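You operate a simulated robot arm through the tools that you are given. There is no shell and no other tool. Be economical: measure what you need, move in short steps, check, and stop when the job is done.

You run a simulated robot arm. Do the job below in one go: nothing can be reset, and whatever is moved stays where it is left.

JOB
Take the small light board and put it on the cream top. Then take the grey bulb and put it on top of the blue hand pad. Then switch the white switch on. Then fetch the green tip and set it on the lower shelf of the wooden bench. Then take the blue tip on the top of the steel bench and put it away on the third shelf from the top of the grey rack. Then take the yellow cloth and put it on the white plate. Then take the bin from the black plate and leave it on the top of the bonnet. Then put the white bulb on top of the gauge. Keep to this order. Set down upright: small light board, grey bulb, white bulb.

The check looks at the end state, three seconds after you hand in, the way a careful person would. Anything else that was tipped, shoved, dropped, spilled or broken makes it a failure. Flat cloth is picked up by pressing the open fingertips on it (5 to 10 N) and closing them slowly along it; thin cloth reads only 2 to 8 mm in the jaws.

ROBOT AND FRAMES
A 7-joint arm with a two-finger parallel gripper on a trunk, on a base that drives. Base frame: it is fixed to the floor where the robot stands at the start and does not move with it; the origin is under the middle of the robot, x ahead of it, y to its left, z up; the surface under the hand at the start is at about z = 0.9. Readings come in m, rad, newtons and seconds.
With the tool pointing down near the work surface it reaches from about 0.38 to 0.8 m from the robot's upright axis, wherever it stands. Its first joint turns from -2.496 to 2.496 rad. Places, roughly: bin (9x10x5 cm) [-2.1, -1.4, 0.9]; blue hand pad (6x5x5 cm) [0.4, 1.8, 0.9]; blue tip (3x3x3 cm) [-5.1, -1.8, 0.9]; cream top [-3.8, -1.4, 1.2]; gauge [-4.25, 3, 1]; green tip (3x3x3 cm) [0.6, 0.8, 0.9]; grey bulb (4x4x6 cm) [0.3, 0.3, 1]; lower shelf of the wooden bench [0.4, 0.8, 0.3]; small light board [0.5, 0.25, 1]; third shelf of the grey rack [-7.8, -3.8, 0.9]; top of the bonnet [-6.8, -2.5, 1]; white bulb (4x4x6 cm) [-1.8, 1, 0.7]; white plate (12x8x1 cm) [-6.7, -2.6, 1]; white switch [0.3, 0.6, 0.9]; yellow cloth (8x6x4 cm) [-6.8, -2.3, 1]. Payload 3 kg.
The TCP is the grasp point between the finger pads, 0.03 m short of the fingertips. In the tool frame z runs along the fingers and y along their closing line. The gripper opens to 0.11 m. The fingers are 0.02 m wide and 0.01 m thick; the gripper's body (0.048 by 0.112 m) begins 0.055 m behind the TCP.
Orientation is told as [roll, pitch, yaw] about the base's x, y, z axes, in that order, counted from this pose: with the fingers straight down and closing along the base's y, the tool's x points along the base's -x, its y along +y and its z along -z.

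CONTROLS
- The arm moves only by the tool move_arm. Its argument "moves" is a list of rows, each an object (a shift or turn left out is 0, a gripper value left out holds the last) with "dp": the shift along the base's x, y, z in units of 20 mm (1.0 is 20 mm), a list of three; "rotation": the turn, a rotation vector about the base's x, y, z in units of 8 degrees (1.0 is 8 degrees), a list of three; "fingers": the opening, from 0 (shut) to 1 (fully open). In form: [{"dp": [tx, ty, tz], "rotation": [ax, ay, az], "fingers": fingers}, ...]. A call has 1 to 10 rows; each row shifts and turns the commanded pose from where the row before left it. A call with a number of a shift or a turn outside -1 to 1 is refused whole. A row lasts 0.2 s, in which the tool goes at most 0.05 m and 0.15 rad; a call with a longer step from one row to the next is refused whole, and so is a gripper value outside its range. A pose out of reach is approached as far as the arm can. The call stops where the force on the tool passes 40 N (or 10 N more than at its start, if that is more) or the arm is blocked; 0.2 s more then pass. Each finger travels about 0.153 m/s and halts on what it meets, pressing with about 45 N; the grip force reading is that of the motor and also rises with nothing between the fingers. The clock runs only during rows and for 0.2 s after the last one: add rows that do not move to give the fingers time. The reply holds the time, the measured pose of the TCP, the force on the tool along the base axes, the opening and the grip force, in the units named above and with some noise, with the torque about the TCP (base axes, N m) and any sound that the robot's microphone picked up.
- Cameras (640 x 400 px; columns grow to the right, rows downward): "scene" is now at [0.3044, 0.3991, 1.3702]; the picture's right is [0.01, -0.53, 0.85], its down [-0.83, 0.48, 0.30] and it looks along [-0.56, -0.70, -0.43] (base axes); focal length 214 px, centre (320, 200). "wrist" rides on the gripper at [0.072, 0.017, -0.103] in the tool frame; the picture's right is [-0.23, 0.97, 0.00], its down [-0.76, -0.18, -0.62] and it looks along [-0.61, -0.14, 0.78] (tool axes); focal length 222 px, centre (320, 200). There is no depth. A picture from a camera that has moved, and an enlarged one, comes with that camera's place and axes in the base frame and with its lens. The place of the scene camera against the robot may be out by one fixed shift of up to 0.025 m in any direction.
- capture(camera): a new picture of that camera. No time passes.
- slide_trunk(by): slides the trunk up (or, below 0, down) by that many m; the arm and the scene camera ride with it, the base frame stays. It gives what a move gives, with no picture.
- steer(legs): drives the robot by 1 to 6 legs, each [ahead, turn to the left] in m and rad, along the robot's own axes; the way and the turn of a leg run together, so that a leg with both is an arc; at most 1.5 m and 3.142 rad a leg. The arm and the cameras ride along, it lands a little off, and it stops where it bumps. It gives what a move gives.
- aim_head(pan, tilt): turns the head with the scene camera to pan (to the left, within 1.396 rad either way) and tilt (down, from -0.506 to 1.204), counted from straight ahead of the robot. It gives what a move gives.
- zoom(camera, box): a new picture of the part [left, top, right, bottom] of that camera's present view, enlarged. No time passes.
- sign_off(): hands the job in; it is judged then, once.

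Work in short steps. Places have to be worked out from the pictures, the camera data and where the tool is seen: move nearer, look again, correct. Check each grasp and each placing, and mend what went wrong. You have 217 turns and 210 pictures in all, those below and enlarged ones among them. Open the gripper and draw the arm clear of the work before you hand the job in, unless the task says otherwise; then end with one line.

The tools are called as a command line: name --argument value ..., lists and objects as JSON in quotes. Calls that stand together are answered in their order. move_arm: Moves the arm, as the interface text tells. Its arguments: {"type":"object","properties":{"moves":{"type":"array","items":{"type":"object","properties":{"dp":{"type":"array","items":{"type":"number"}},"rotation":{"type":"array","items":{"type":"number"}},"fingers":{"type":"number"}}}}},"required":["moves"]} The other tools are called the same way: slide_trunk (by) slides the trunk up or down; steer (legs) drives the base; aim_head (pan, tilt) turns the head that bears the scene camera; capture (camera) takes a picture; zoom (camera, box) takes an enlarged picture of a part of a camera's view; sign_off () hands the job in.

At the start:

```text
time: 0.0
tcp_pos: [0.2553, 0.4546, 1.2847]
ee_rot: [0.0, 0.0, 0.011]
force: [0.0, -0.2, 0.1]
moment: [0.04, -0.02, -0.02]
finger_gap: 0.11
grip_force: 0.0
trunk travel left (down, up): [-0.425, 0.065]
robot x, y, heading: [-0.0003, -0.0103, -0.001]
head pan, tilt: [-1.016, 0.607]
```

scene: 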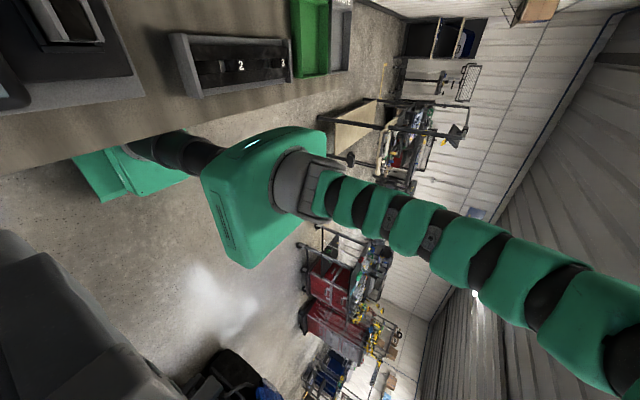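
wrist: 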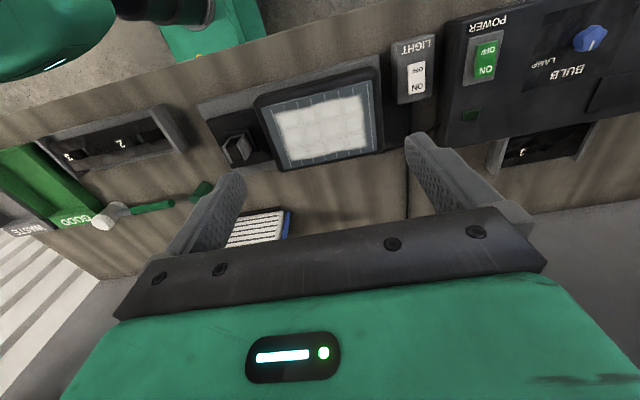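

I start by looking at the bench ahead with the head camera.

aim_head --pan 0.0 --tilt 0.9

capture --camera "scene"

capture --camera "wrist"

```text
time: 1.3
tcp_pos: [0.256, 0.4552, 1.2856]
ee_rot: [-0.001, 0.0, 0.009]
force: [-0.2, -0.3, 0.5]
moment: [0.0, 0.0, 0.02]
finger_gap: 0.11
grip_force: 0.0
trunk travel left (down, up): [-0.425, 0.065]
robot x, y, heading: [0.0033, -0.0106, 0.002]
head pan, tilt: [0.0, 0.901]
```

```text
207 pictures are left
camera scene: at [0.2795, 0.4737, 1.3416], right [0.01, -1.0, 0.0], down [-0.62, 0.0, 0.78], along [-0.78, -0.01, -0.62], focal length 214 px, centre (320, 200)
```

scene: 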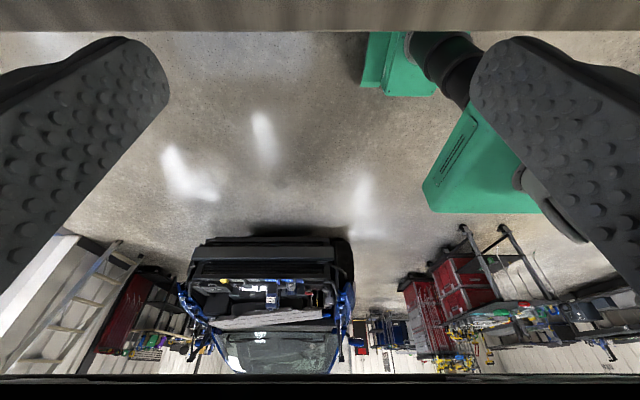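

```text
206 pictures are left
camera wrist: at [0.1836, 0.4713, 1.3903], right [0.22, 0.98, 0.0], down [0.76, -0.17, 0.62], along [0.61, -0.14, -0.78], focal length 222 px, centre (320, 200)
```

wrist: 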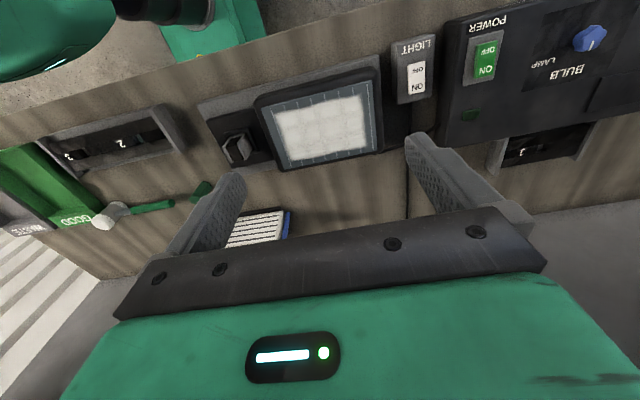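

The scene camera has an unusual mounting (it looks back/down from near the hand). I test how it behaves: tilt it the other way.

aim_head --pan 0.0 --tilt -0.5

capture --camera "scene"

```text
time: 2.8
tcp_pos: [0.2557, 0.4549, 1.2862]
ee_rot: [0.001, 0.001, 0.01]
force: [-0.1, 1.2, -0.6]
moment: [0.01, 0.01, 0.0]
finger_gap: 0.1101
grip_force: 0.0
trunk travel left (down, up): [-0.425, 0.065]
robot x, y, heading: [-0.0012, -0.0108, 0.001]
head pan, tilt: [0.0, -0.499]
```

```text
205 pictures are left
camera scene: at [0.3994, 0.475, 1.3499], right [0.01, -1.0, 0.0], down [-0.88, -0.01, -0.48], along [0.48, 0.0, -0.88], focal length 214 px, centre (320, 200)
```

scene: 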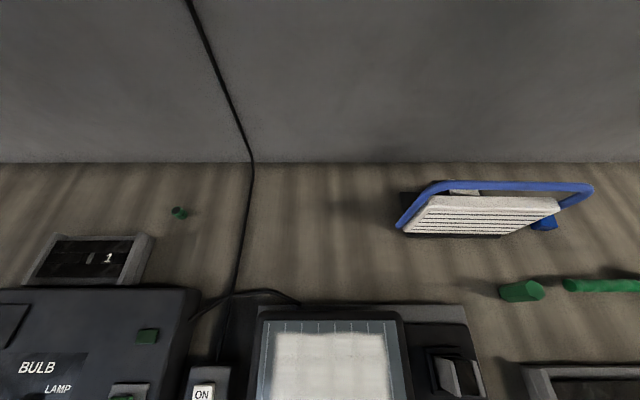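

The head camera gives useful views. I zoom into the right side and pan toward the grey bulb / board area.

zoom --camera "scene" --box '[360, 140, 640, 315]'

aim_head --pan -0.6 --tilt -0.1

capture --camera "scene"

aim_head --pan 0.6 --tilt -0.1

capture --camera "scene"

```text
2.29 times, centred on (500, 228) of scene
camera zoom: at [0.3994, 0.475, 1.3499], right [0.01, -1.0, 0.0], down [-0.88, -0.01, -0.48], along [0.48, 0.0, -0.88], focal length 490 px, centre (-91, 137)
```

zoom: 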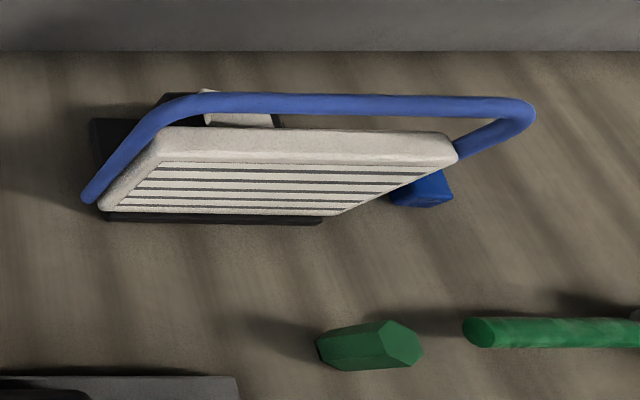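

```text
time: 3.8
tcp_pos: [0.2563, 0.4551, 1.2853]
ee_rot: [0.001, -0.001, 0.009]
force: [-0.7, -0.2, -0.2]
moment: [0.01, 0.02, 0.01]
finger_gap: 0.1097
grip_force: 0.1
trunk travel left (down, up): [-0.425, 0.065]
robot x, y, heading: [-0.0015, -0.0078, -0.002]
head pan, tilt: [-0.6, -0.099]
```

```text
203 pictures are left
camera scene: at [0.3688, 0.4256, 1.3452], right [0.01, -0.83, 0.56], down [-0.99, -0.07, -0.08], along [0.1, -0.56, -0.82], focal length 214 px, centre (320, 200)
```

scene: 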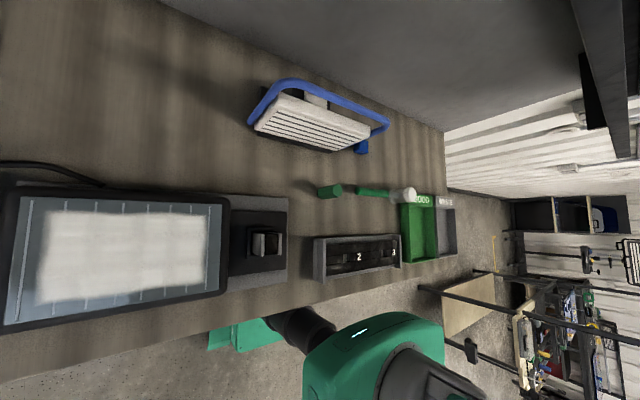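

```text
time: 5.2
tcp_pos: [0.2559, 0.4557, 1.2854]
ee_rot: [0.0, 0.0, 0.011]
force: [0.3, -0.1, 0.1]
moment: [-0.02, 0.01, -0.02]
finger_gap: 0.1101
grip_force: 0.0
trunk travel left (down, up): [-0.425, 0.065]
robot x, y, heading: [-0.0023, -0.0067, 0.003]
head pan, tilt: [0.6, -0.099]
```

```text
202 pictures are left
camera scene: at [0.3678, 0.5238, 1.3451], right [0.01, -0.83, -0.56], down [-1.0, 0.05, -0.08], along [0.09, 0.56, -0.82], focal length 214 px, centre (320, 200)
```

scene: 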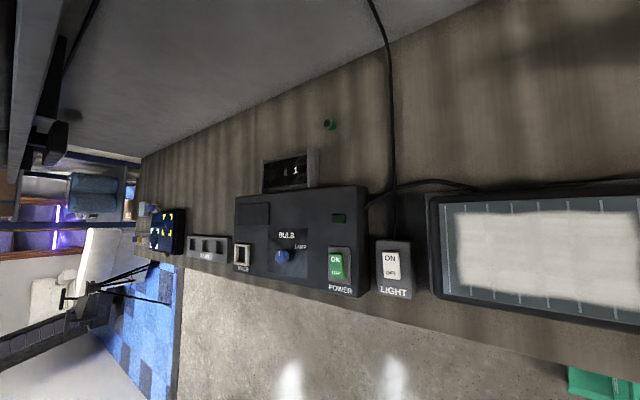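

I recognise a work light (white louvered board with blue frame) near (0.55,0.2) and a small block in a recess near (0.35,0.25). I zoom in on both.

aim_head --pan -0.6 --tilt -0.1

zoom --camera "scene" --box '[200, 60, 456, 220]'

zoom --camera "scene" --box '[210, 180, 466, 340]'

zoom --camera "wrist" --box '[0, 60, 320, 260]'

```text
time: 6.6
tcp_pos: [0.2551, 0.4553, 1.2876]
ee_rot: [0.0, 0.0, 0.011]
force: [-0.4, -0.7, 0.8]
moment: [0.01, 0.01, -0.01]
finger_gap: 0.11
grip_force: 0.1
trunk travel left (down, up): [-0.425, 0.065]
robot x, y, heading: [-0.0002, -0.0117, 0.005]
head pan, tilt: [-0.6, -0.099]
```

```text
2.50 times, centred on (328, 140) of scene
camera zoom: at [0.3687, 0.4255, 1.3451], right [0.01, -0.83, 0.56], down [-0.99, -0.07, -0.08], along [0.1, -0.56, -0.82], focal length 536 px, centre (300, 350)
```

zoom: 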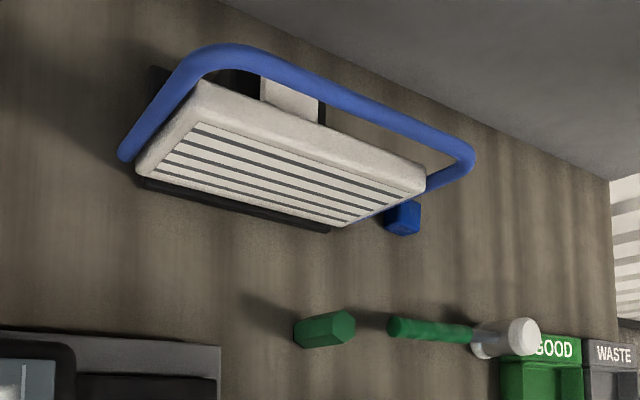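

```text
2.50 times, centred on (338, 260) of scene
camera zoom: at [0.3687, 0.4255, 1.3451], right [0.01, -0.83, 0.56], down [-0.99, -0.07, -0.08], along [0.1, -0.56, -0.82], focal length 536 px, centre (275, 50)
```

zoom: 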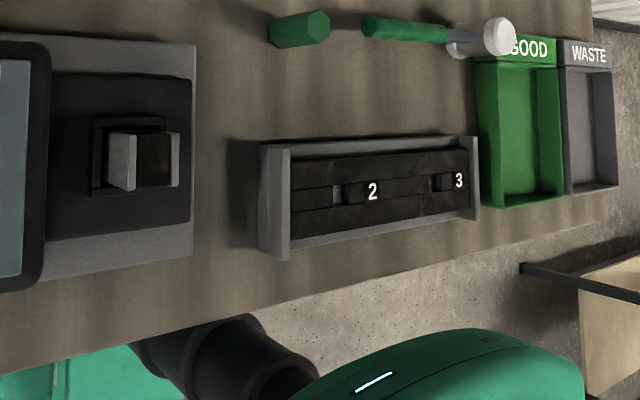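

```text
2.00 times, centred on (160, 160) of wrist
camera zoom: at [0.1836, 0.4713, 1.3902], right [0.22, 0.98, 0.0], down [0.76, -0.17, 0.62], along [0.61, -0.14, -0.78], focal length 444 px, centre (640, 280)
```

zoom: 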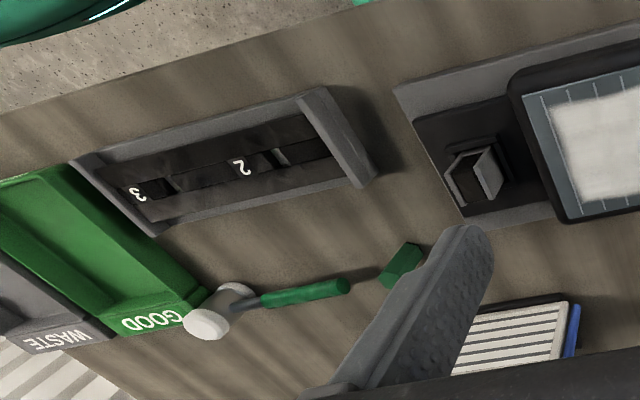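

I move the hand so that the wrist camera looks squarely at the work light.

move_arm --moves '[{"dp": [0.5, -1, 0]}, {"dp": [0.5, -1, 0]}, {"dp": [0.5, -1, 0]}, {"dp": [0.5, -1, 0]}, {"dp": [0.5, -1, 0]}, {"dp": [0.5, -1, 0]}, {"dp": [0.5, -1, 0]}, {"dp": [0.5, -1, 0]}, {"dp": [0.5, -1, 0]}, {"dp": [0.5, -1, 0]}]'

capture --camera "wrist"

capture --camera "scene"

```text
time: 8.8
tcp_pos: [0.3556, 0.2559, 1.2856]
ee_rot: [0.0, -0.002, 0.011]
force: [-0.5, 0.2, -0.9]
moment: [-0.02, 0.02, -0.02]
finger_gap: 0.11
grip_force: 0.1
trunk travel left (down, up): [-0.425, 0.065]
robot x, y, heading: [-0.0013, -0.0048, 0.005]
head pan, tilt: [-0.6, -0.099]
```

```text
198 pictures are left
camera wrist: at [0.2837, 0.2722, 1.3892], right [0.22, 0.98, 0.0], down [0.76, -0.17, 0.62], along [0.61, -0.14, -0.78], focal length 222 px, centre (320, 200)
```

wrist: 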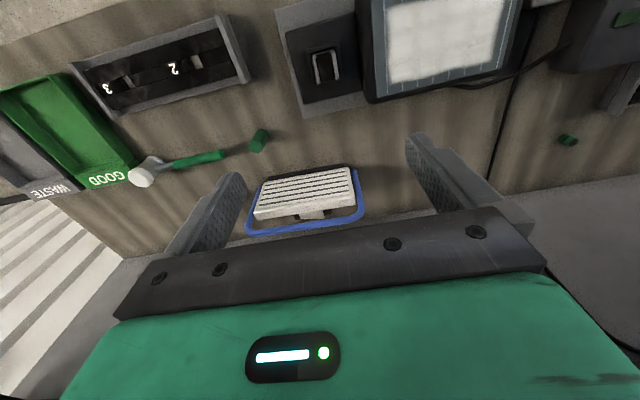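

```text
197 pictures are left
camera scene: at [0.4689, 0.2264, 1.3441], right [0.01, -0.83, 0.56], down [-0.99, -0.07, -0.08], along [0.1, -0.56, -0.82], focal length 214 px, centre (320, 200)
```

scene: 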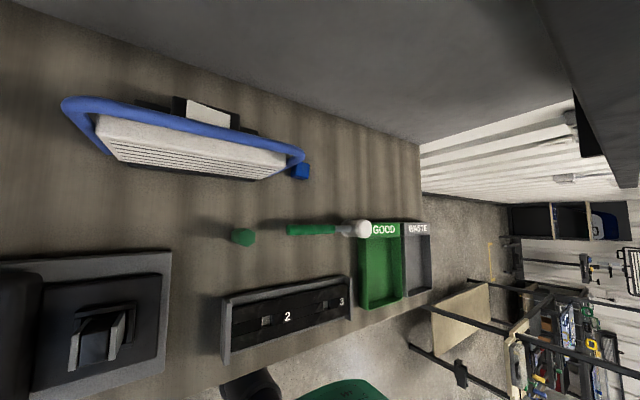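

Both cameras ride on the hand. I zoom in on the light from both.

zoom --camera "wrist" --box '[200, 130, 440, 280]'

zoom --camera "scene" --box '[40, 70, 328, 250]'

zoom --camera "wrist" --box '[240, 0, 400, 100]'

```text
2.67 times, centred on (320, 205) of wrist
camera zoom: at [0.2837, 0.2722, 1.3892], right [0.22, 0.98, 0.0], down [0.76, -0.17, 0.62], along [0.61, -0.14, -0.78], focal length 592 px, centre (320, 187)
```

zoom: 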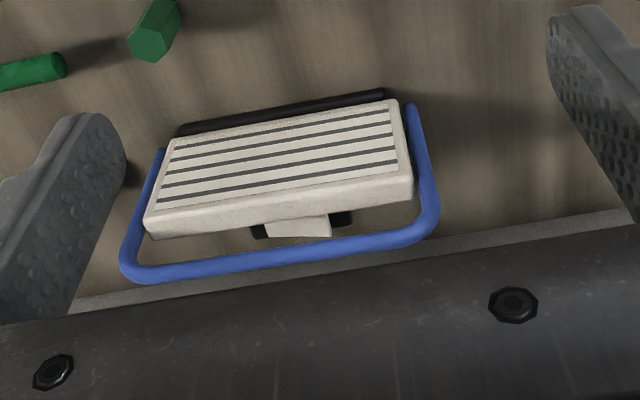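

```text
2.22 times, centred on (184, 160) of scene
camera zoom: at [0.4689, 0.2264, 1.3441], right [0.01, -0.83, 0.56], down [-0.99, -0.07, -0.08], along [0.1, -0.56, -0.82], focal length 477 px, centre (622, 289)
```

zoom: 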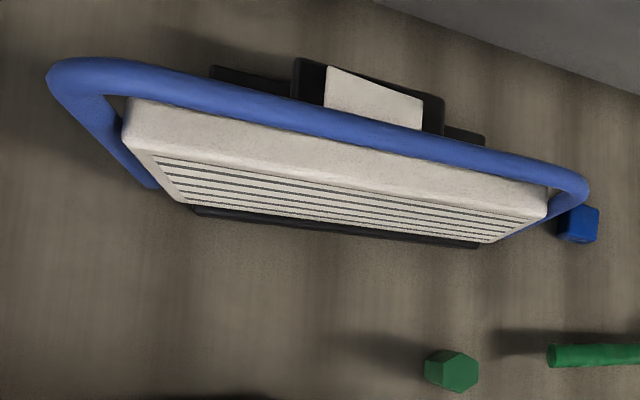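

```text
4.00 times, centred on (320, 50) of wrist
camera zoom: at [0.2837, 0.2722, 1.3892], right [0.22, 0.98, 0.0], down [0.76, -0.17, 0.62], along [0.61, -0.14, -0.78], focal length 888 px, centre (320, 800)
```

zoom: 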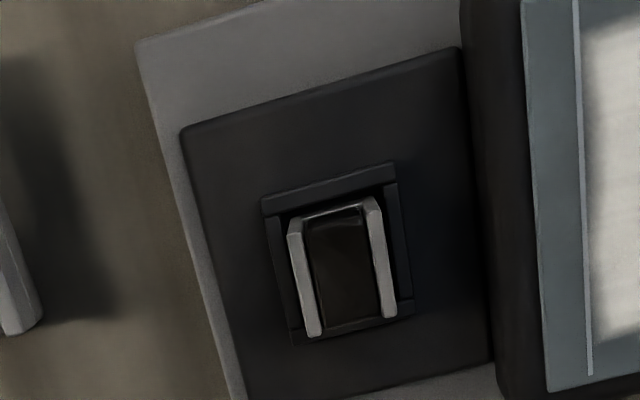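

The handle bar spans y≈0.07–0.29, at x≈0.56, z≈1.10. I want a side view, so I move left and down and pan the camera along −y.

move_arm --moves '[{"dp": [0.3, 1, -0.8]}, {"dp": [0.3, 1, -0.8]}, {"dp": [0.3, 1, -0.8]}, {"dp": [0.3, 1, -0.8]}, {"dp": [0.3, 1, -0.8]}, {"dp": [0.3, 1, -0.8]}, {"dp": [0.3, 1, -0.8]}, {"dp": [0.3, 1, -0.8]}, {"dp": [0.3, 1, -0.8]}, {"dp": [0.3, 1, -0.8]}]'

aim_head --pan -1.3 --tilt -0.2

capture --camera "scene"

```text
time: 11.0
tcp_pos: [0.4147, 0.4568, 1.1259]
ee_rot: [0.001, 0.001, 0.01]
force: [0.7, 0.2, 0.2]
moment: [0.05, -0.02, 0.01]
finger_gap: 0.11
grip_force: 0.2
trunk travel left (down, up): [-0.425, 0.065]
robot x, y, heading: [0.0029, -0.008, -0.002]
head pan, tilt: [-0.6, -0.099]
```

```text
time: 12.1
tcp_pos: [0.4139, 0.4561, 1.125]
ee_rot: [0.0, 0.0, 0.009]
force: [-0.2, -0.5, 0.6]
moment: [-0.03, 0.01, -0.01]
finger_gap: 0.1098
grip_force: 0.0
trunk travel left (down, up): [-0.425, 0.065]
robot x, y, heading: [0.0003, -0.0096, -0.001]
head pan, tilt: [-1.3, -0.201]
```

```text
193 pictures are left
camera scene: at [0.5368, 0.3956, 1.2346], right [0.0, -0.27, 0.96], down [-0.98, -0.2, -0.05], along [0.21, -0.94, -0.26], focal length 214 px, centre (320, 200)
```

scene: 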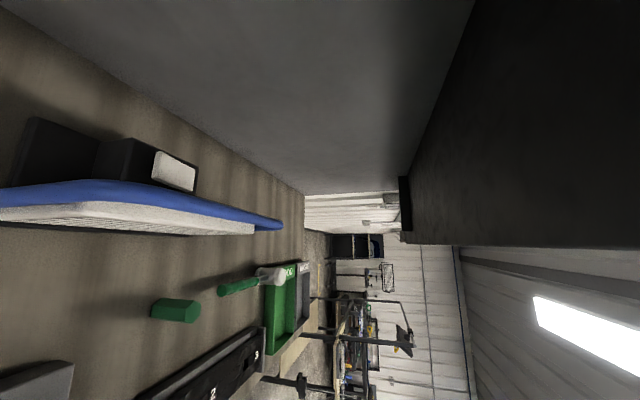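

Useful, but I want a lower viewpoint; go down 9 cm and left a bit.

move_arm --moves '[{"dp": [0, 0.8, -1]}, {"dp": [0, 0.8, -1]}, {"dp": [0, 0.8, -1]}, {"dp": [0, 0.8, -1]}, {"dp": [0, 0.8, -0.5]}]'

aim_head --pan -1.2 --tilt -0.1

zoom --camera "scene" --box '[80, 100, 400, 300]'

```text
time: 13.3
tcp_pos: [0.4156, 0.5371, 1.0349]
ee_rot: [-0.002, 0.001, 0.01]
force: [0.6, 0.5, -0.4]
moment: [0.03, -0.04, 0.01]
finger_gap: 0.1099
grip_force: 0.0
trunk travel left (down, up): [-0.425, 0.065]
robot x, y, heading: [-0.003, -0.0087, 0.005]
head pan, tilt: [-1.3, -0.201]
```

```text
time: 13.9
tcp_pos: [0.4149, 0.5354, 1.0342]
ee_rot: [0.0, -0.001, 0.01]
force: [-0.3, 0.6, -0.1]
moment: [0.01, 0.03, -0.03]
finger_gap: 0.1098
grip_force: 0.1
trunk travel left (down, up): [-0.425, 0.065]
robot x, y, heading: [-0.0037, -0.0095, 0.002]
head pan, tilt: [-1.201, -0.099]
```

```text
2.00 times, centred on (240, 200) of scene
camera zoom: at [0.5288, 0.474, 1.1341], right [0.0, -0.36, 0.93], down [-0.99, -0.1, -0.04], along [0.11, -0.93, -0.36], focal length 429 px, centre (480, 200)
```

zoom: 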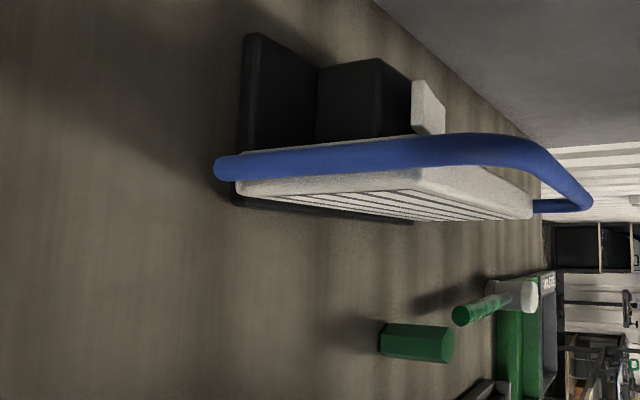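

The board stands nearly vertical with a free top bar. There seems to be an overhead shelf near the work; I look up before approaching.

aim_head --pan -1.39 --tilt -0.1

capture --camera "scene"

aim_head --pan 1.39 --tilt -0.2

capture --camera "scene"

```text
time: 14.7
tcp_pos: [0.4158, 0.5355, 1.0348]
ee_rot: [-0.001, -0.001, 0.01]
force: [0.3, 0.1, 0.2]
moment: [-0.01, -0.01, 0.01]
finger_gap: 0.11
grip_force: 0.1
trunk travel left (down, up): [-0.425, 0.065]
robot x, y, heading: [-0.0028, -0.0096, 0.001]
head pan, tilt: [-1.389, -0.099]
```

```text
191 pictures are left
camera scene: at [0.5289, 0.4695, 1.1498], right [0.0, -0.18, 0.98], down [-0.99, -0.11, -0.02], along [0.11, -0.98, -0.18], focal length 214 px, centre (320, 200)
```

scene: 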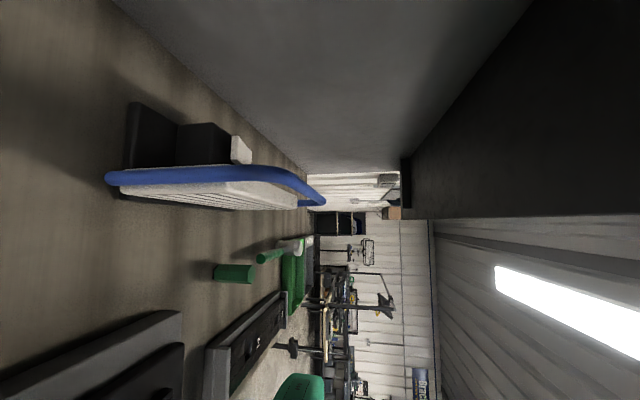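

```text
time: 17.1
tcp_pos: [0.4156, 0.5356, 1.0343]
ee_rot: [0.0, 0.0, 0.01]
force: [0.0, 0.6, 1.0]
moment: [0.03, 0.02, 0.04]
finger_gap: 0.1102
grip_force: 0.0
trunk travel left (down, up): [-0.425, 0.065]
robot x, y, heading: [0.0022, -0.0072, -0.0]
head pan, tilt: [1.389, -0.201]
```

```text
190 pictures are left
camera scene: at [0.5359, 0.637, 1.1504], right [0.0, -0.18, -0.98], down [-0.98, 0.19, -0.04], along [0.19, 0.97, -0.18], focal length 214 px, centre (320, 200)
```

scene: 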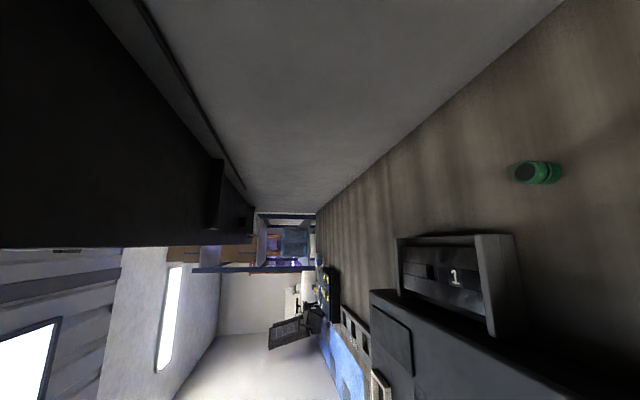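

An overhead shelf (bottom z≈1.33, front edge x≈0.535) is above the light, so I will grip the top bar with the tool tilted forward ~35°. First raise, move back and yaw the hand 90° so the fingers close across the bar.

move_arm --moves '[{"dp": [-0.2, -0.5, 1], "rotation": [0, 0, 1]}, {"dp": [-0.2, -0.5, 1], "rotation": [0, 0, 1]}, {"dp": [-0.2, -1, 1], "rotation": [0, 0, 1]}, {"dp": [-0.2, -1, 1], "rotation": [0, 0, 1]}, {"dp": [-0.2, -1, 1], "rotation": [0, 0, 1]}, {"dp": [-0.2, -1, 1], "rotation": [0, 0, 1]}, {"dp": [0, -1, 1], "rotation": [0, 0, 1]}, {"dp": [0, -1, 1], "rotation": [0, 0, 1]}, {"dp": [0, -1, 0.5], "rotation": [0, 0, 1]}, {"dp": [0, -1, 0], "rotation": [0, 0, 1]}]'

move_arm --moves '[{"dp": [0, -1, 0], "rotation": [0, 0, 1]}, {"dp": [0, -1, 0], "rotation": [0, -0.5, 0.25]}, {"dp": [0, -1, 0], "rotation": [0, -1, 0]}, {"dp": [0, -1, 0], "rotation": [0, -1, 0]}, {"dp": [0, -1, 0], "rotation": [0, -1, 0]}, {"dp": [0, -1, 0], "rotation": [0, -0.8, 0]}, {"dp": [0, -1, 0]}, {"dp": [0, -1, 0]}]'

capture --camera "wrist"

```text
time: 19.3
tcp_pos: [0.3916, 0.3531, 1.2034]
ee_rot: [0.002, 0.003, 1.408]
force: [0.4, 0.5, -0.1]
moment: [-0.02, 0.04, 0.0]
finger_gap: 0.1099
grip_force: 0.1
trunk travel left (down, up): [-0.425, 0.065]
robot x, y, heading: [0.0022, -0.0062, -0.001]
head pan, tilt: [1.389, -0.201]
```

```text
time: 21.1
tcp_pos: [0.3909, 0.1952, 1.2052]
ee_rot: [-0.6, 0.004, 1.579]
force: [-0.1, 0.2, -0.4]
moment: [-0.01, 0.04, -0.04]
finger_gap: 0.1098
grip_force: 0.0
trunk travel left (down, up): [-0.425, 0.065]
robot x, y, heading: [0.0022, -0.0079, -0.001]
head pan, tilt: [1.389, -0.201]
```

```text
189 pictures are left
camera wrist: at [0.3195, 0.1225, 1.2828], right [-0.81, 0.22, -0.55], down [-0.21, 0.76, 0.61], along [0.55, 0.61, -0.57], focal length 222 px, centre (320, 200)
```

wrist: 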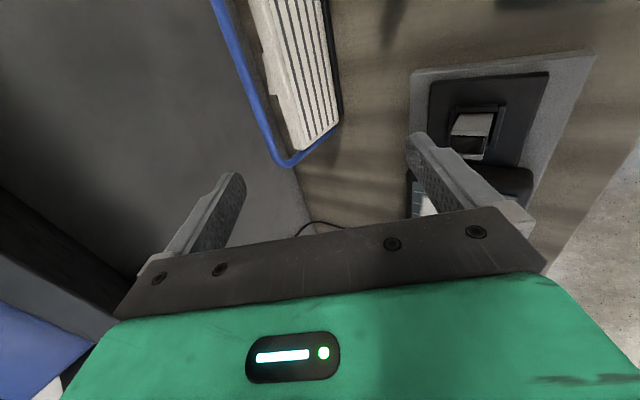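

Bar projection fits my estimate within ~5 mm. I line up perpendicular to the tool axis, narrow the fingers and advance partway.

move_arm --moves '[{"dp": [0.85, -0.25, 0.575], "fingers": 0.6}, {"dp": [0.85, -0.25, 0.575]}, {"dp": [0.85, -0.25, 0.575]}, {"dp": [0.85, -0.25, 0.575]}, {"dp": [0.565, 0, -0.825]}, {"dp": [0.565, 0, -0.825]}, {"dp": [0.565, 0, -0.825]}, {"dp": [0.565, 0, -0.825]}, {"dp": [0.565, 0, -0.825]}]'

capture --camera "wrist"

aim_head --pan 0 --tilt 0.9

capture --camera "scene"

```text
time: 23.1
tcp_pos: [0.5177, 0.1741, 1.1703]
ee_rot: [-0.6, 0.005, 1.579]
force: [0.0, 0.4, 1.3]
moment: [-0.02, -0.01, 0.04]
finger_gap: 0.0659
grip_force: 0.0
trunk travel left (down, up): [-0.425, 0.065]
robot x, y, heading: [0.0015, -0.0113, 0.001]
head pan, tilt: [1.389, -0.201]
```

```text
188 pictures are left
camera wrist: at [0.446, 0.1006, 1.2464], right [-0.81, 0.22, -0.55], down [-0.21, 0.76, 0.61], along [0.55, 0.61, -0.57], focal length 222 px, centre (320, 200)
```

wrist: 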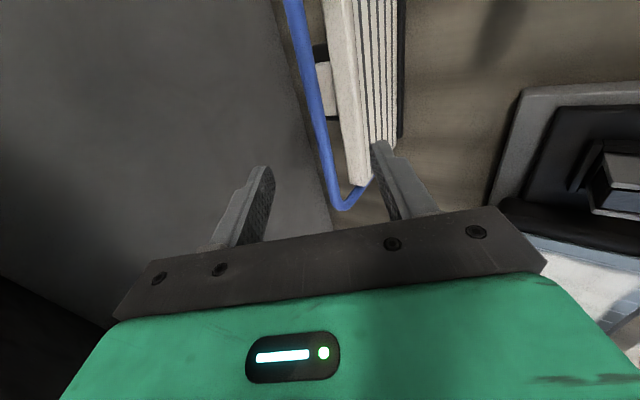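

```text
time: 24.7
tcp_pos: [0.5165, 0.1722, 1.1701]
ee_rot: [-0.601, 0.004, 1.579]
force: [-0.3, -0.4, 0.3]
moment: [-0.01, 0.0, 0.0]
finger_gap: 0.066
grip_force: 0.0
trunk travel left (down, up): [-0.425, 0.065]
robot x, y, heading: [0.0036, -0.0083, -0.001]
head pan, tilt: [0.0, 0.901]
```

```text
187 pictures are left
camera scene: at [0.4796, 0.2217, 1.2158], right [0.83, 0.01, 0.56], down [-0.44, -0.62, 0.65], along [0.36, -0.78, -0.51], focal length 214 px, centre (320, 200)
```

scene: 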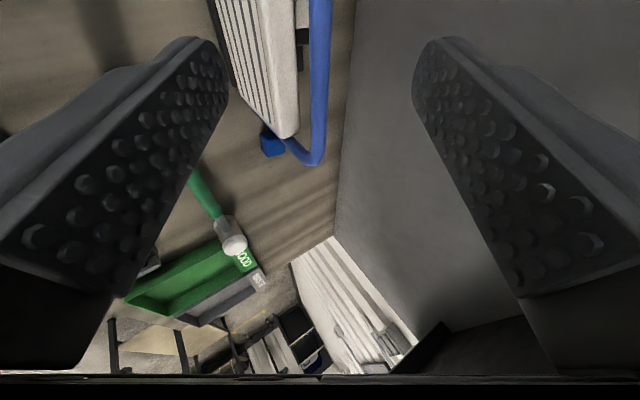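

The bar lies centred between the fingers. I advance 5 cm more along the tool axis and look again.

move_arm --moves '[{"dp": [0.565, 0, -0.825]}, {"dp": [0.565, 0, -0.825]}, {"dp": [0.28, 0, -0.412]}]'

aim_head --pan 0 --tilt 0.6

capture --camera "scene"

capture --camera "wrist"

```text
time: 25.5
tcp_pos: [0.5448, 0.1751, 1.1285]
ee_rot: [-0.6, 0.005, 1.581]
force: [0.3, 0.3, 0.0]
moment: [-0.01, 0.01, 0.0]
finger_gap: 0.0662
grip_force: 0.0
trunk travel left (down, up): [-0.425, 0.065]
robot x, y, heading: [0.0025, -0.0071, -0.002]
head pan, tilt: [0.0, 0.901]
```

```text
time: 26.3
tcp_pos: [0.5452, 0.1743, 1.1284]
ee_rot: [-0.6, 0.005, 1.581]
force: [-0.1, 0.5, -0.4]
moment: [0.01, 0.01, 0.01]
finger_gap: 0.0659
grip_force: 0.0
trunk travel left (down, up): [-0.425, 0.065]
robot x, y, heading: [0.0037, -0.0121, 0.003]
head pan, tilt: [0.0, 0.6]
```

```text
186 pictures are left
camera scene: at [0.5143, 0.2478, 1.1634], right [0.82, 0.01, 0.56], down [-0.31, -0.83, 0.47], along [0.47, -0.56, -0.68], focal length 214 px, centre (320, 200)
```

scene: 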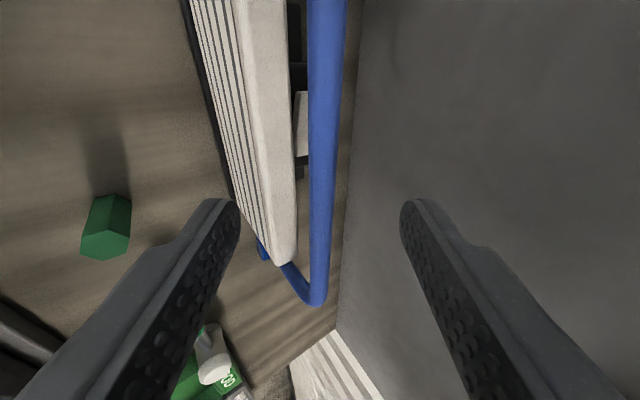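

```text
185 pictures are left
camera wrist: at [0.4732, 0.102, 1.2052], right [-0.81, 0.22, -0.55], down [-0.21, 0.76, 0.61], along [0.55, 0.61, -0.57], focal length 222 px, centre (320, 200)
```

wrist: 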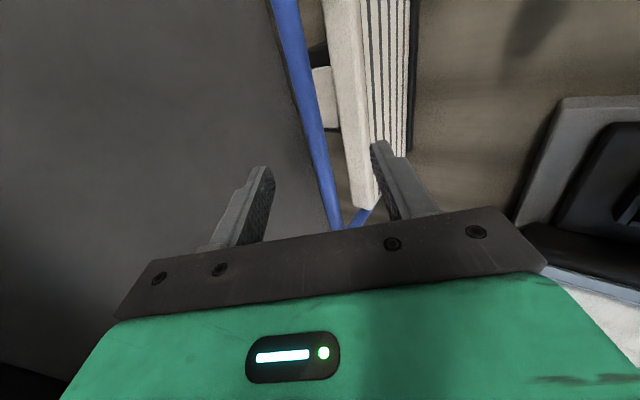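

Aligned. Advance another 2.4 cm and close the fingers gently on the bar.

move_arm --moves '[{"dp": [0.28, 0, -0.412]}, {"dp": [0.28, 0, -0.412]}, {"dp": [0.12, 0, -0.165]}]'

aim_head --pan 0 --tilt 0.3

capture --camera "scene"

```text
time: 27.1
tcp_pos: [0.5585, 0.1737, 1.1072]
ee_rot: [-0.602, 0.005, 1.58]
force: [-0.1, -0.4, -0.4]
moment: [-0.02, -0.01, 0.07]
finger_gap: 0.066
grip_force: 0.0
trunk travel left (down, up): [-0.425, 0.065]
robot x, y, heading: [-0.0056, -0.0095, -0.002]
head pan, tilt: [0.0, 0.6]
```

```text
time: 27.9
tcp_pos: [0.5593, 0.1737, 1.1084]
ee_rot: [-0.599, 0.005, 1.581]
force: [-0.1, 0.0, -0.1]
moment: [0.02, -0.01, 0.03]
finger_gap: 0.066
grip_force: 0.1
trunk travel left (down, up): [-0.425, 0.065]
robot x, y, heading: [-0.0014, -0.0064, 0.001]
head pan, tilt: [0.0, 0.3]
```

```text
184 pictures are left
camera scene: at [0.5305, 0.2749, 1.1398], right [0.83, 0.01, 0.56], down [-0.16, -0.96, 0.25], along [0.54, -0.3, -0.79], focal length 214 px, centre (320, 200)
```

scene: 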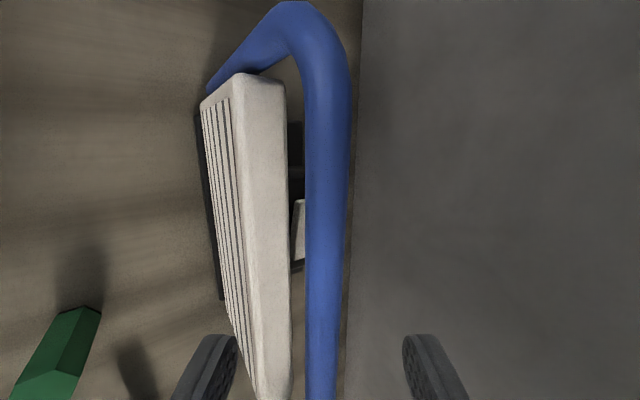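

Bar is between the tips. Close.

move_arm --moves '[{"fingers": 0.4}, {"fingers": 0.25}, {"fingers": 0.1}, {"fingers": 0}, {"fingers": 0}]'

capture --camera "wrist"

```text
time: 29.1
tcp_pos: [0.5581, 0.1745, 1.1093]
ee_rot: [-0.599, 0.003, 1.581]
force: [2.0, 0.2, 1.8]
moment: [0.86, -0.04, -0.14]
finger_gap: 0.0134
grip_force: 45.1
trunk travel left (down, up): [-0.425, 0.065]
robot x, y, heading: [0.0032, -0.0072, -0.0]
head pan, tilt: [0.0, 0.3]
```

```text
183 pictures are left
camera wrist: at [0.487, 0.1017, 1.1859], right [-0.81, 0.22, -0.55], down [-0.21, 0.76, 0.61], along [0.55, 0.61, -0.57], focal length 222 px, centre (320, 200)
```

wrist: 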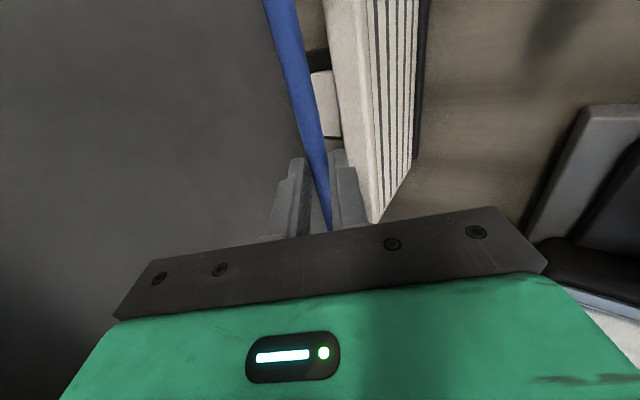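

Gripped (13 mm bar). Lift gently straight up 3 cm.

move_arm --moves '[{"dp": [0, 0, 0.5]}, {"dp": [0, 0, 0.5]}, {"dp": [0, 0, 0.5]}, {}]'

capture --camera "wrist"

capture --camera "scene"

```text
time: 30.1
tcp_pos: [0.5577, 0.1737, 1.1389]
ee_rot: [-0.602, 0.006, 1.579]
force: [-0.8, 0.4, -0.2]
moment: [0.03, -0.01, 0.0]
finger_gap: 0.0
grip_force: 38.4
trunk travel left (down, up): [-0.425, 0.065]
robot x, y, heading: [-0.0034, -0.0121, 0.001]
head pan, tilt: [0.0, 0.3]
```

```text
182 pictures are left
camera wrist: at [0.4865, 0.1009, 1.2156], right [-0.81, 0.22, -0.55], down [-0.21, 0.76, 0.61], along [0.55, 0.61, -0.57], focal length 222 px, centre (320, 200)
```

wrist: 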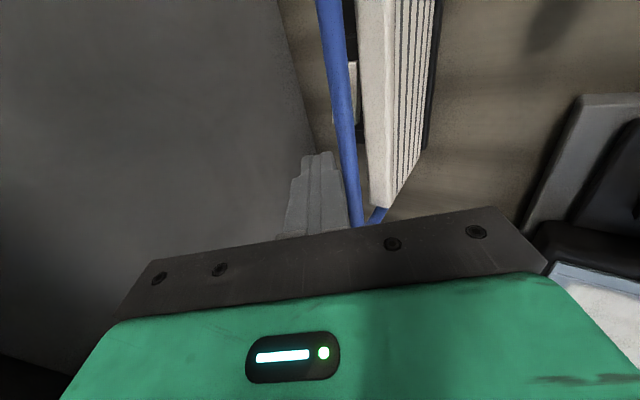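

```text
181 pictures are left
camera scene: at [0.5301, 0.2743, 1.1695], right [0.83, 0.01, 0.56], down [-0.16, -0.96, 0.25], along [0.54, -0.29, -0.79], focal length 214 px, centre (320, 200)
```

scene: 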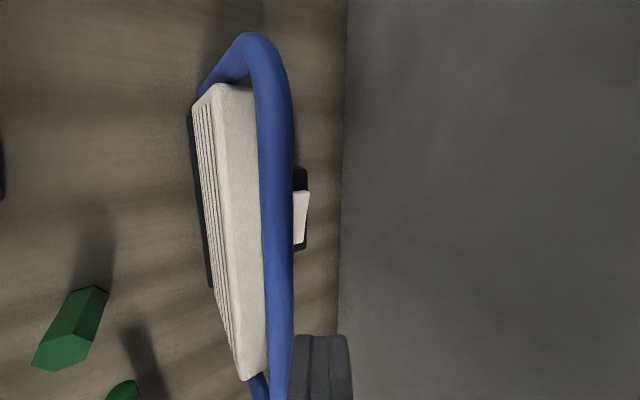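

The bar slipped off the tips – grip was too shallow; the light still stands. Reopen, realign and go 2 cm deeper.

move_arm --moves '[{"fingers": 0.6}, {"fingers": 0.6}, {"dp": [-0.35, 0, -0.24]}, {"dp": [-0.35, 0, -0.24]}, {"dp": [0.44, 0, -0.64]}, {"dp": [0.44, 0, -0.64]}, {"dp": [0.44, 0, -0.64]}, {}]'

capture --camera "scene"

capture --camera "wrist"

```text
time: 31.9
tcp_pos: [0.5722, 0.1754, 1.0904]
ee_rot: [-0.6, 0.005, 1.579]
force: [-0.7, -0.4, 0.4]
moment: [-0.01, -0.02, 0.0]
finger_gap: 0.066
grip_force: 0.1
trunk travel left (down, up): [-0.425, 0.065]
robot x, y, heading: [-0.0001, -0.0107, 0.003]
head pan, tilt: [0.0, 0.3]
```

```text
180 pictures are left
camera scene: at [0.5433, 0.2759, 1.1221], right [0.82, 0.01, 0.56], down [-0.16, -0.96, 0.25], along [0.54, -0.29, -0.79], focal length 214 px, centre (320, 200)
```

scene: 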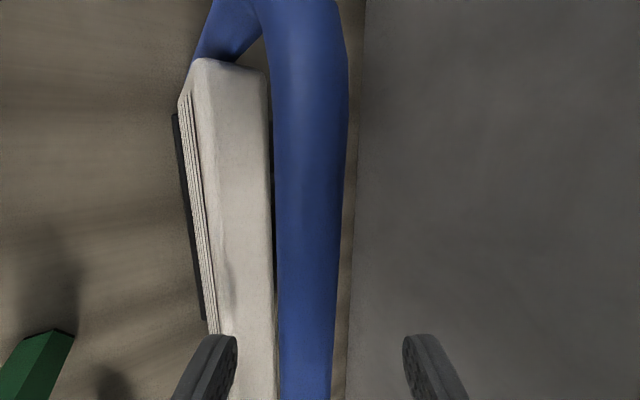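

```text
179 pictures are left
camera wrist: at [0.4997, 0.1026, 1.1681], right [-0.81, 0.22, -0.55], down [-0.21, 0.76, 0.61], along [0.55, 0.61, -0.57], focal length 222 px, centre (320, 200)
```

wrist: 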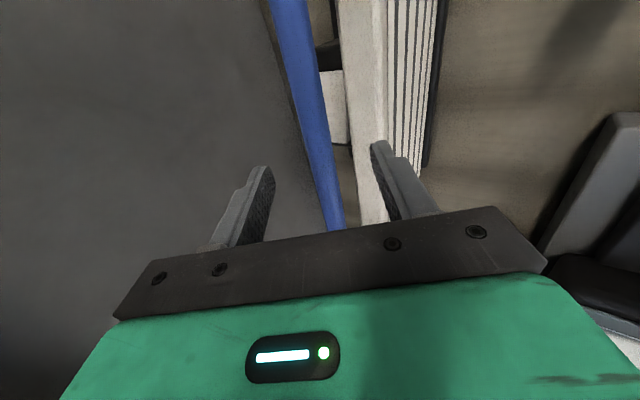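

Bar is ~5 mm toward the front finger; nudge, then close slowly.

move_arm --moves '[{"dp": [-0.2, 0, -0.14]}, {"fingers": 0.45}, {"fingers": 0.3}, {"fingers": 0.2}, {"fingers": 0.12}, {"fingers": 0.05}, {"fingers": 0}, {}]'

capture --camera "wrist"

capture --camera "scene"

```text
time: 33.7
tcp_pos: [0.5666, 0.175, 1.0892]
ee_rot: [-0.601, 0.005, 1.58]
force: [2.9, 2.0, 6.7]
moment: [1.21, -0.16, -0.32]
finger_gap: 0.0139
grip_force: 45.2
trunk travel left (down, up): [-0.425, 0.065]
robot x, y, heading: [0.0023, -0.012, 0.0]
head pan, tilt: [0.0, 0.3]
```

```text
178 pictures are left
camera wrist: at [0.4954, 0.1023, 1.165], right [-0.81, 0.22, -0.55], down [-0.21, 0.76, 0.61], along [0.55, 0.61, -0.57], focal length 222 px, centre (320, 200)
```

wrist: 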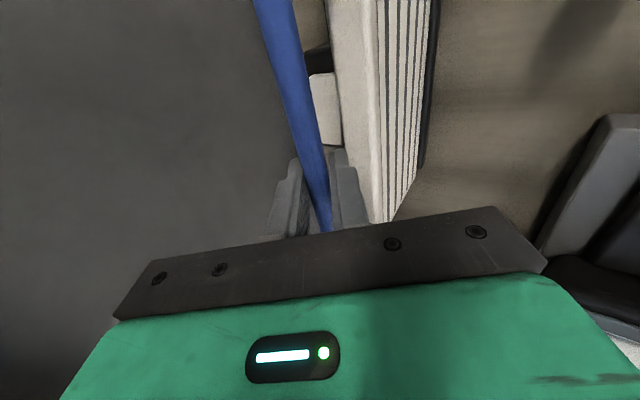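

```text
177 pictures are left
camera scene: at [0.539, 0.2757, 1.1192], right [0.82, 0.01, 0.57], down [-0.16, -0.96, 0.25], along [0.54, -0.29, -0.79], focal length 214 px, centre (320, 200)
```

scene: 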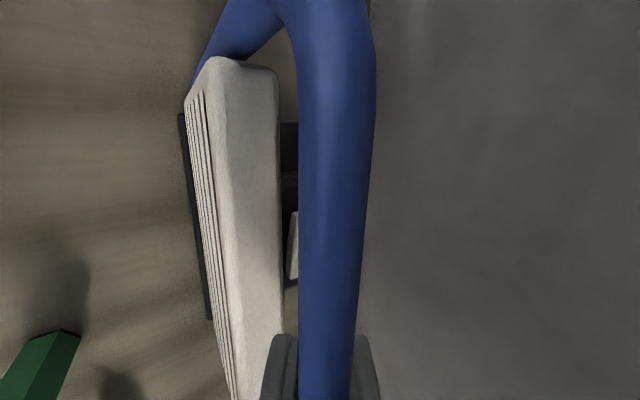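

Grip looks deeper now. Lift slowly 2 cm and check.

move_arm --moves '[{"dp": [0, 0, 0.25]}, {"dp": [0, 0, 0.25]}, {"dp": [0, 0, 0.25]}, {"dp": [0, 0, 0.25]}, {}]'

capture --camera "scene"

```text
time: 34.9
tcp_pos: [0.5662, 0.1742, 1.1075]
ee_rot: [-0.598, 0.005, 1.58]
force: [0.2, 0.5, -5.5]
moment: [0.05, 0.14, 0.0]
finger_gap: 0.0134
grip_force: 44.7
trunk travel left (down, up): [-0.425, 0.065]
robot x, y, heading: [-0.0041, -0.0062, -0.001]
head pan, tilt: [0.0, 0.3]
```

```text
176 pictures are left
camera scene: at [0.5386, 0.2757, 1.1382], right [0.83, 0.01, 0.56], down [-0.16, -0.96, 0.25], along [0.54, -0.3, -0.79], focal length 214 px, centre (320, 200)
```

scene: 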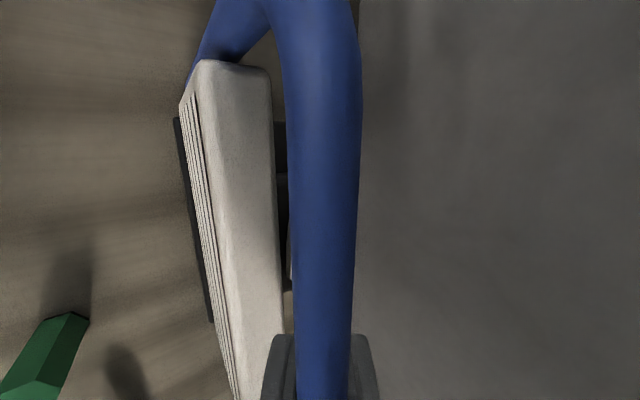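

Held: 5.5 N weight, no moment. Lift up and back clear of the shelf and bench items.

move_arm --moves '[{"dp": [-0.3, 0, 0.7]}, {"dp": [-0.5, 0, 0.7]}, {"dp": [-0.7, 0, 0.7]}, {"dp": [-0.8, 0, 0.7]}, {"dp": [-0.8, 0, 0.7]}, {"dp": [-0.8, 0, 0.7]}, {"dp": [-0.8, 0, 0.7]}, {"dp": [-0.8, 0, 0.7]}, {"dp": [-0.8, 0, 0.7]}, {"dp": [-0.8, 0, 0.7]}]'

capture --camera "wrist"

capture --camera "scene"

```text
time: 37.1
tcp_pos: [0.424, 0.1735, 1.2494]
ee_rot: [-0.599, 0.005, 1.58]
force: [-0.3, -0.3, -5.7]
moment: [0.05, 0.15, -0.01]
finger_gap: 0.0134
grip_force: 44.8
trunk travel left (down, up): [-0.425, 0.065]
robot x, y, heading: [0.0046, -0.0089, -0.001]
head pan, tilt: [0.0, 0.3]
```

```text
175 pictures are left
camera wrist: at [0.3534, 0.1023, 1.3254], right [-0.81, 0.22, -0.55], down [-0.21, 0.76, 0.61], along [0.55, 0.61, -0.57], focal length 222 px, centre (320, 200)
```

wrist: 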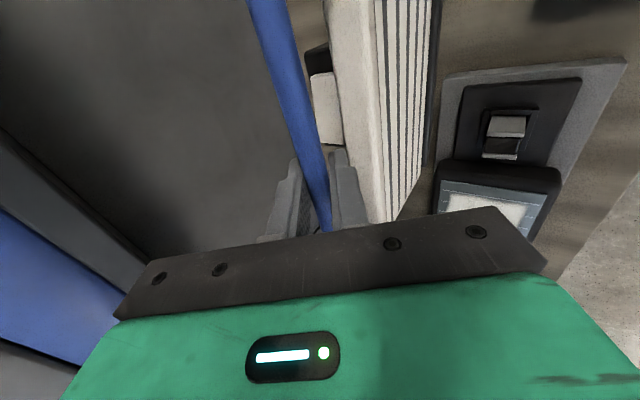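

```text
174 pictures are left
camera scene: at [0.3971, 0.2757, 1.2793], right [0.83, 0.01, 0.56], down [-0.16, -0.96, 0.25], along [0.54, -0.29, -0.79], focal length 214 px, centre (320, 200)
```

scene: 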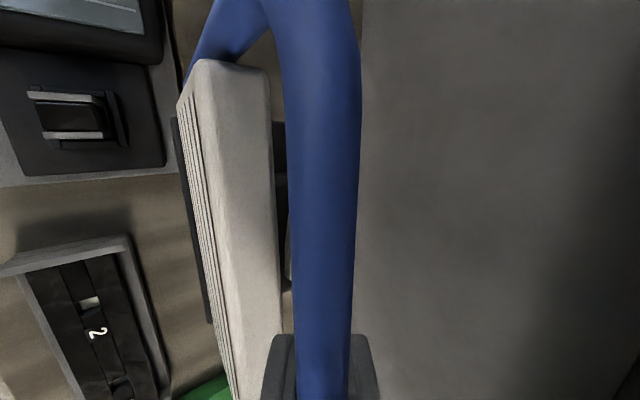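

The board is rigidly held. Before driving I look behind/around with the head (pan toward −x).

aim_head --pan 1.39 --tilt 0.5

capture --camera "scene"

aim_head --pan 1.0 --tilt 1.2

capture --camera "scene"

```text
time: 38.6
tcp_pos: [0.4263, 0.1746, 1.2477]
ee_rot: [-0.601, 0.005, 1.579]
force: [0.5, 0.3, -4.9]
moment: [0.03, 0.17, -0.06]
finger_gap: 0.0133
grip_force: 45.1
trunk travel left (down, up): [-0.425, 0.065]
robot x, y, heading: [0.0015, -0.0078, 0.0]
head pan, tilt: [1.389, 0.499]
```

```text
173 pictures are left
camera scene: at [0.2805, 0.2564, 1.292], right [0.7, 0.0, -0.71], down [0.35, -0.87, 0.34], along [-0.62, -0.49, -0.62], focal length 214 px, centre (320, 200)
```

scene: 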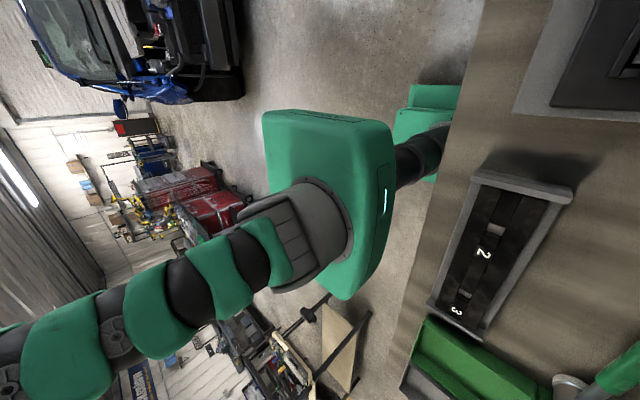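

```text
time: 39.7
tcp_pos: [0.4262, 0.1749, 1.2468]
ee_rot: [-0.601, 0.005, 1.579]
force: [-1.1, -0.3, -6.5]
moment: [0.05, 0.08, -0.01]
finger_gap: 0.0135
grip_force: 45.4
trunk travel left (down, up): [-0.425, 0.065]
robot x, y, heading: [-0.001, -0.01, -0.007]
head pan, tilt: [1.0, 1.201]
```

```text
172 pictures are left
camera scene: at [0.3237, 0.2031, 1.3049], right [0.92, 0.01, -0.39], down [0.37, -0.36, 0.86], along [-0.13, -0.93, -0.33], focal length 214 px, centre (320, 200)
```

scene: 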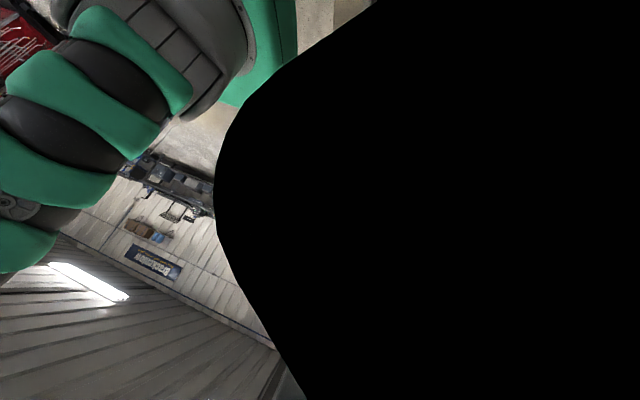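

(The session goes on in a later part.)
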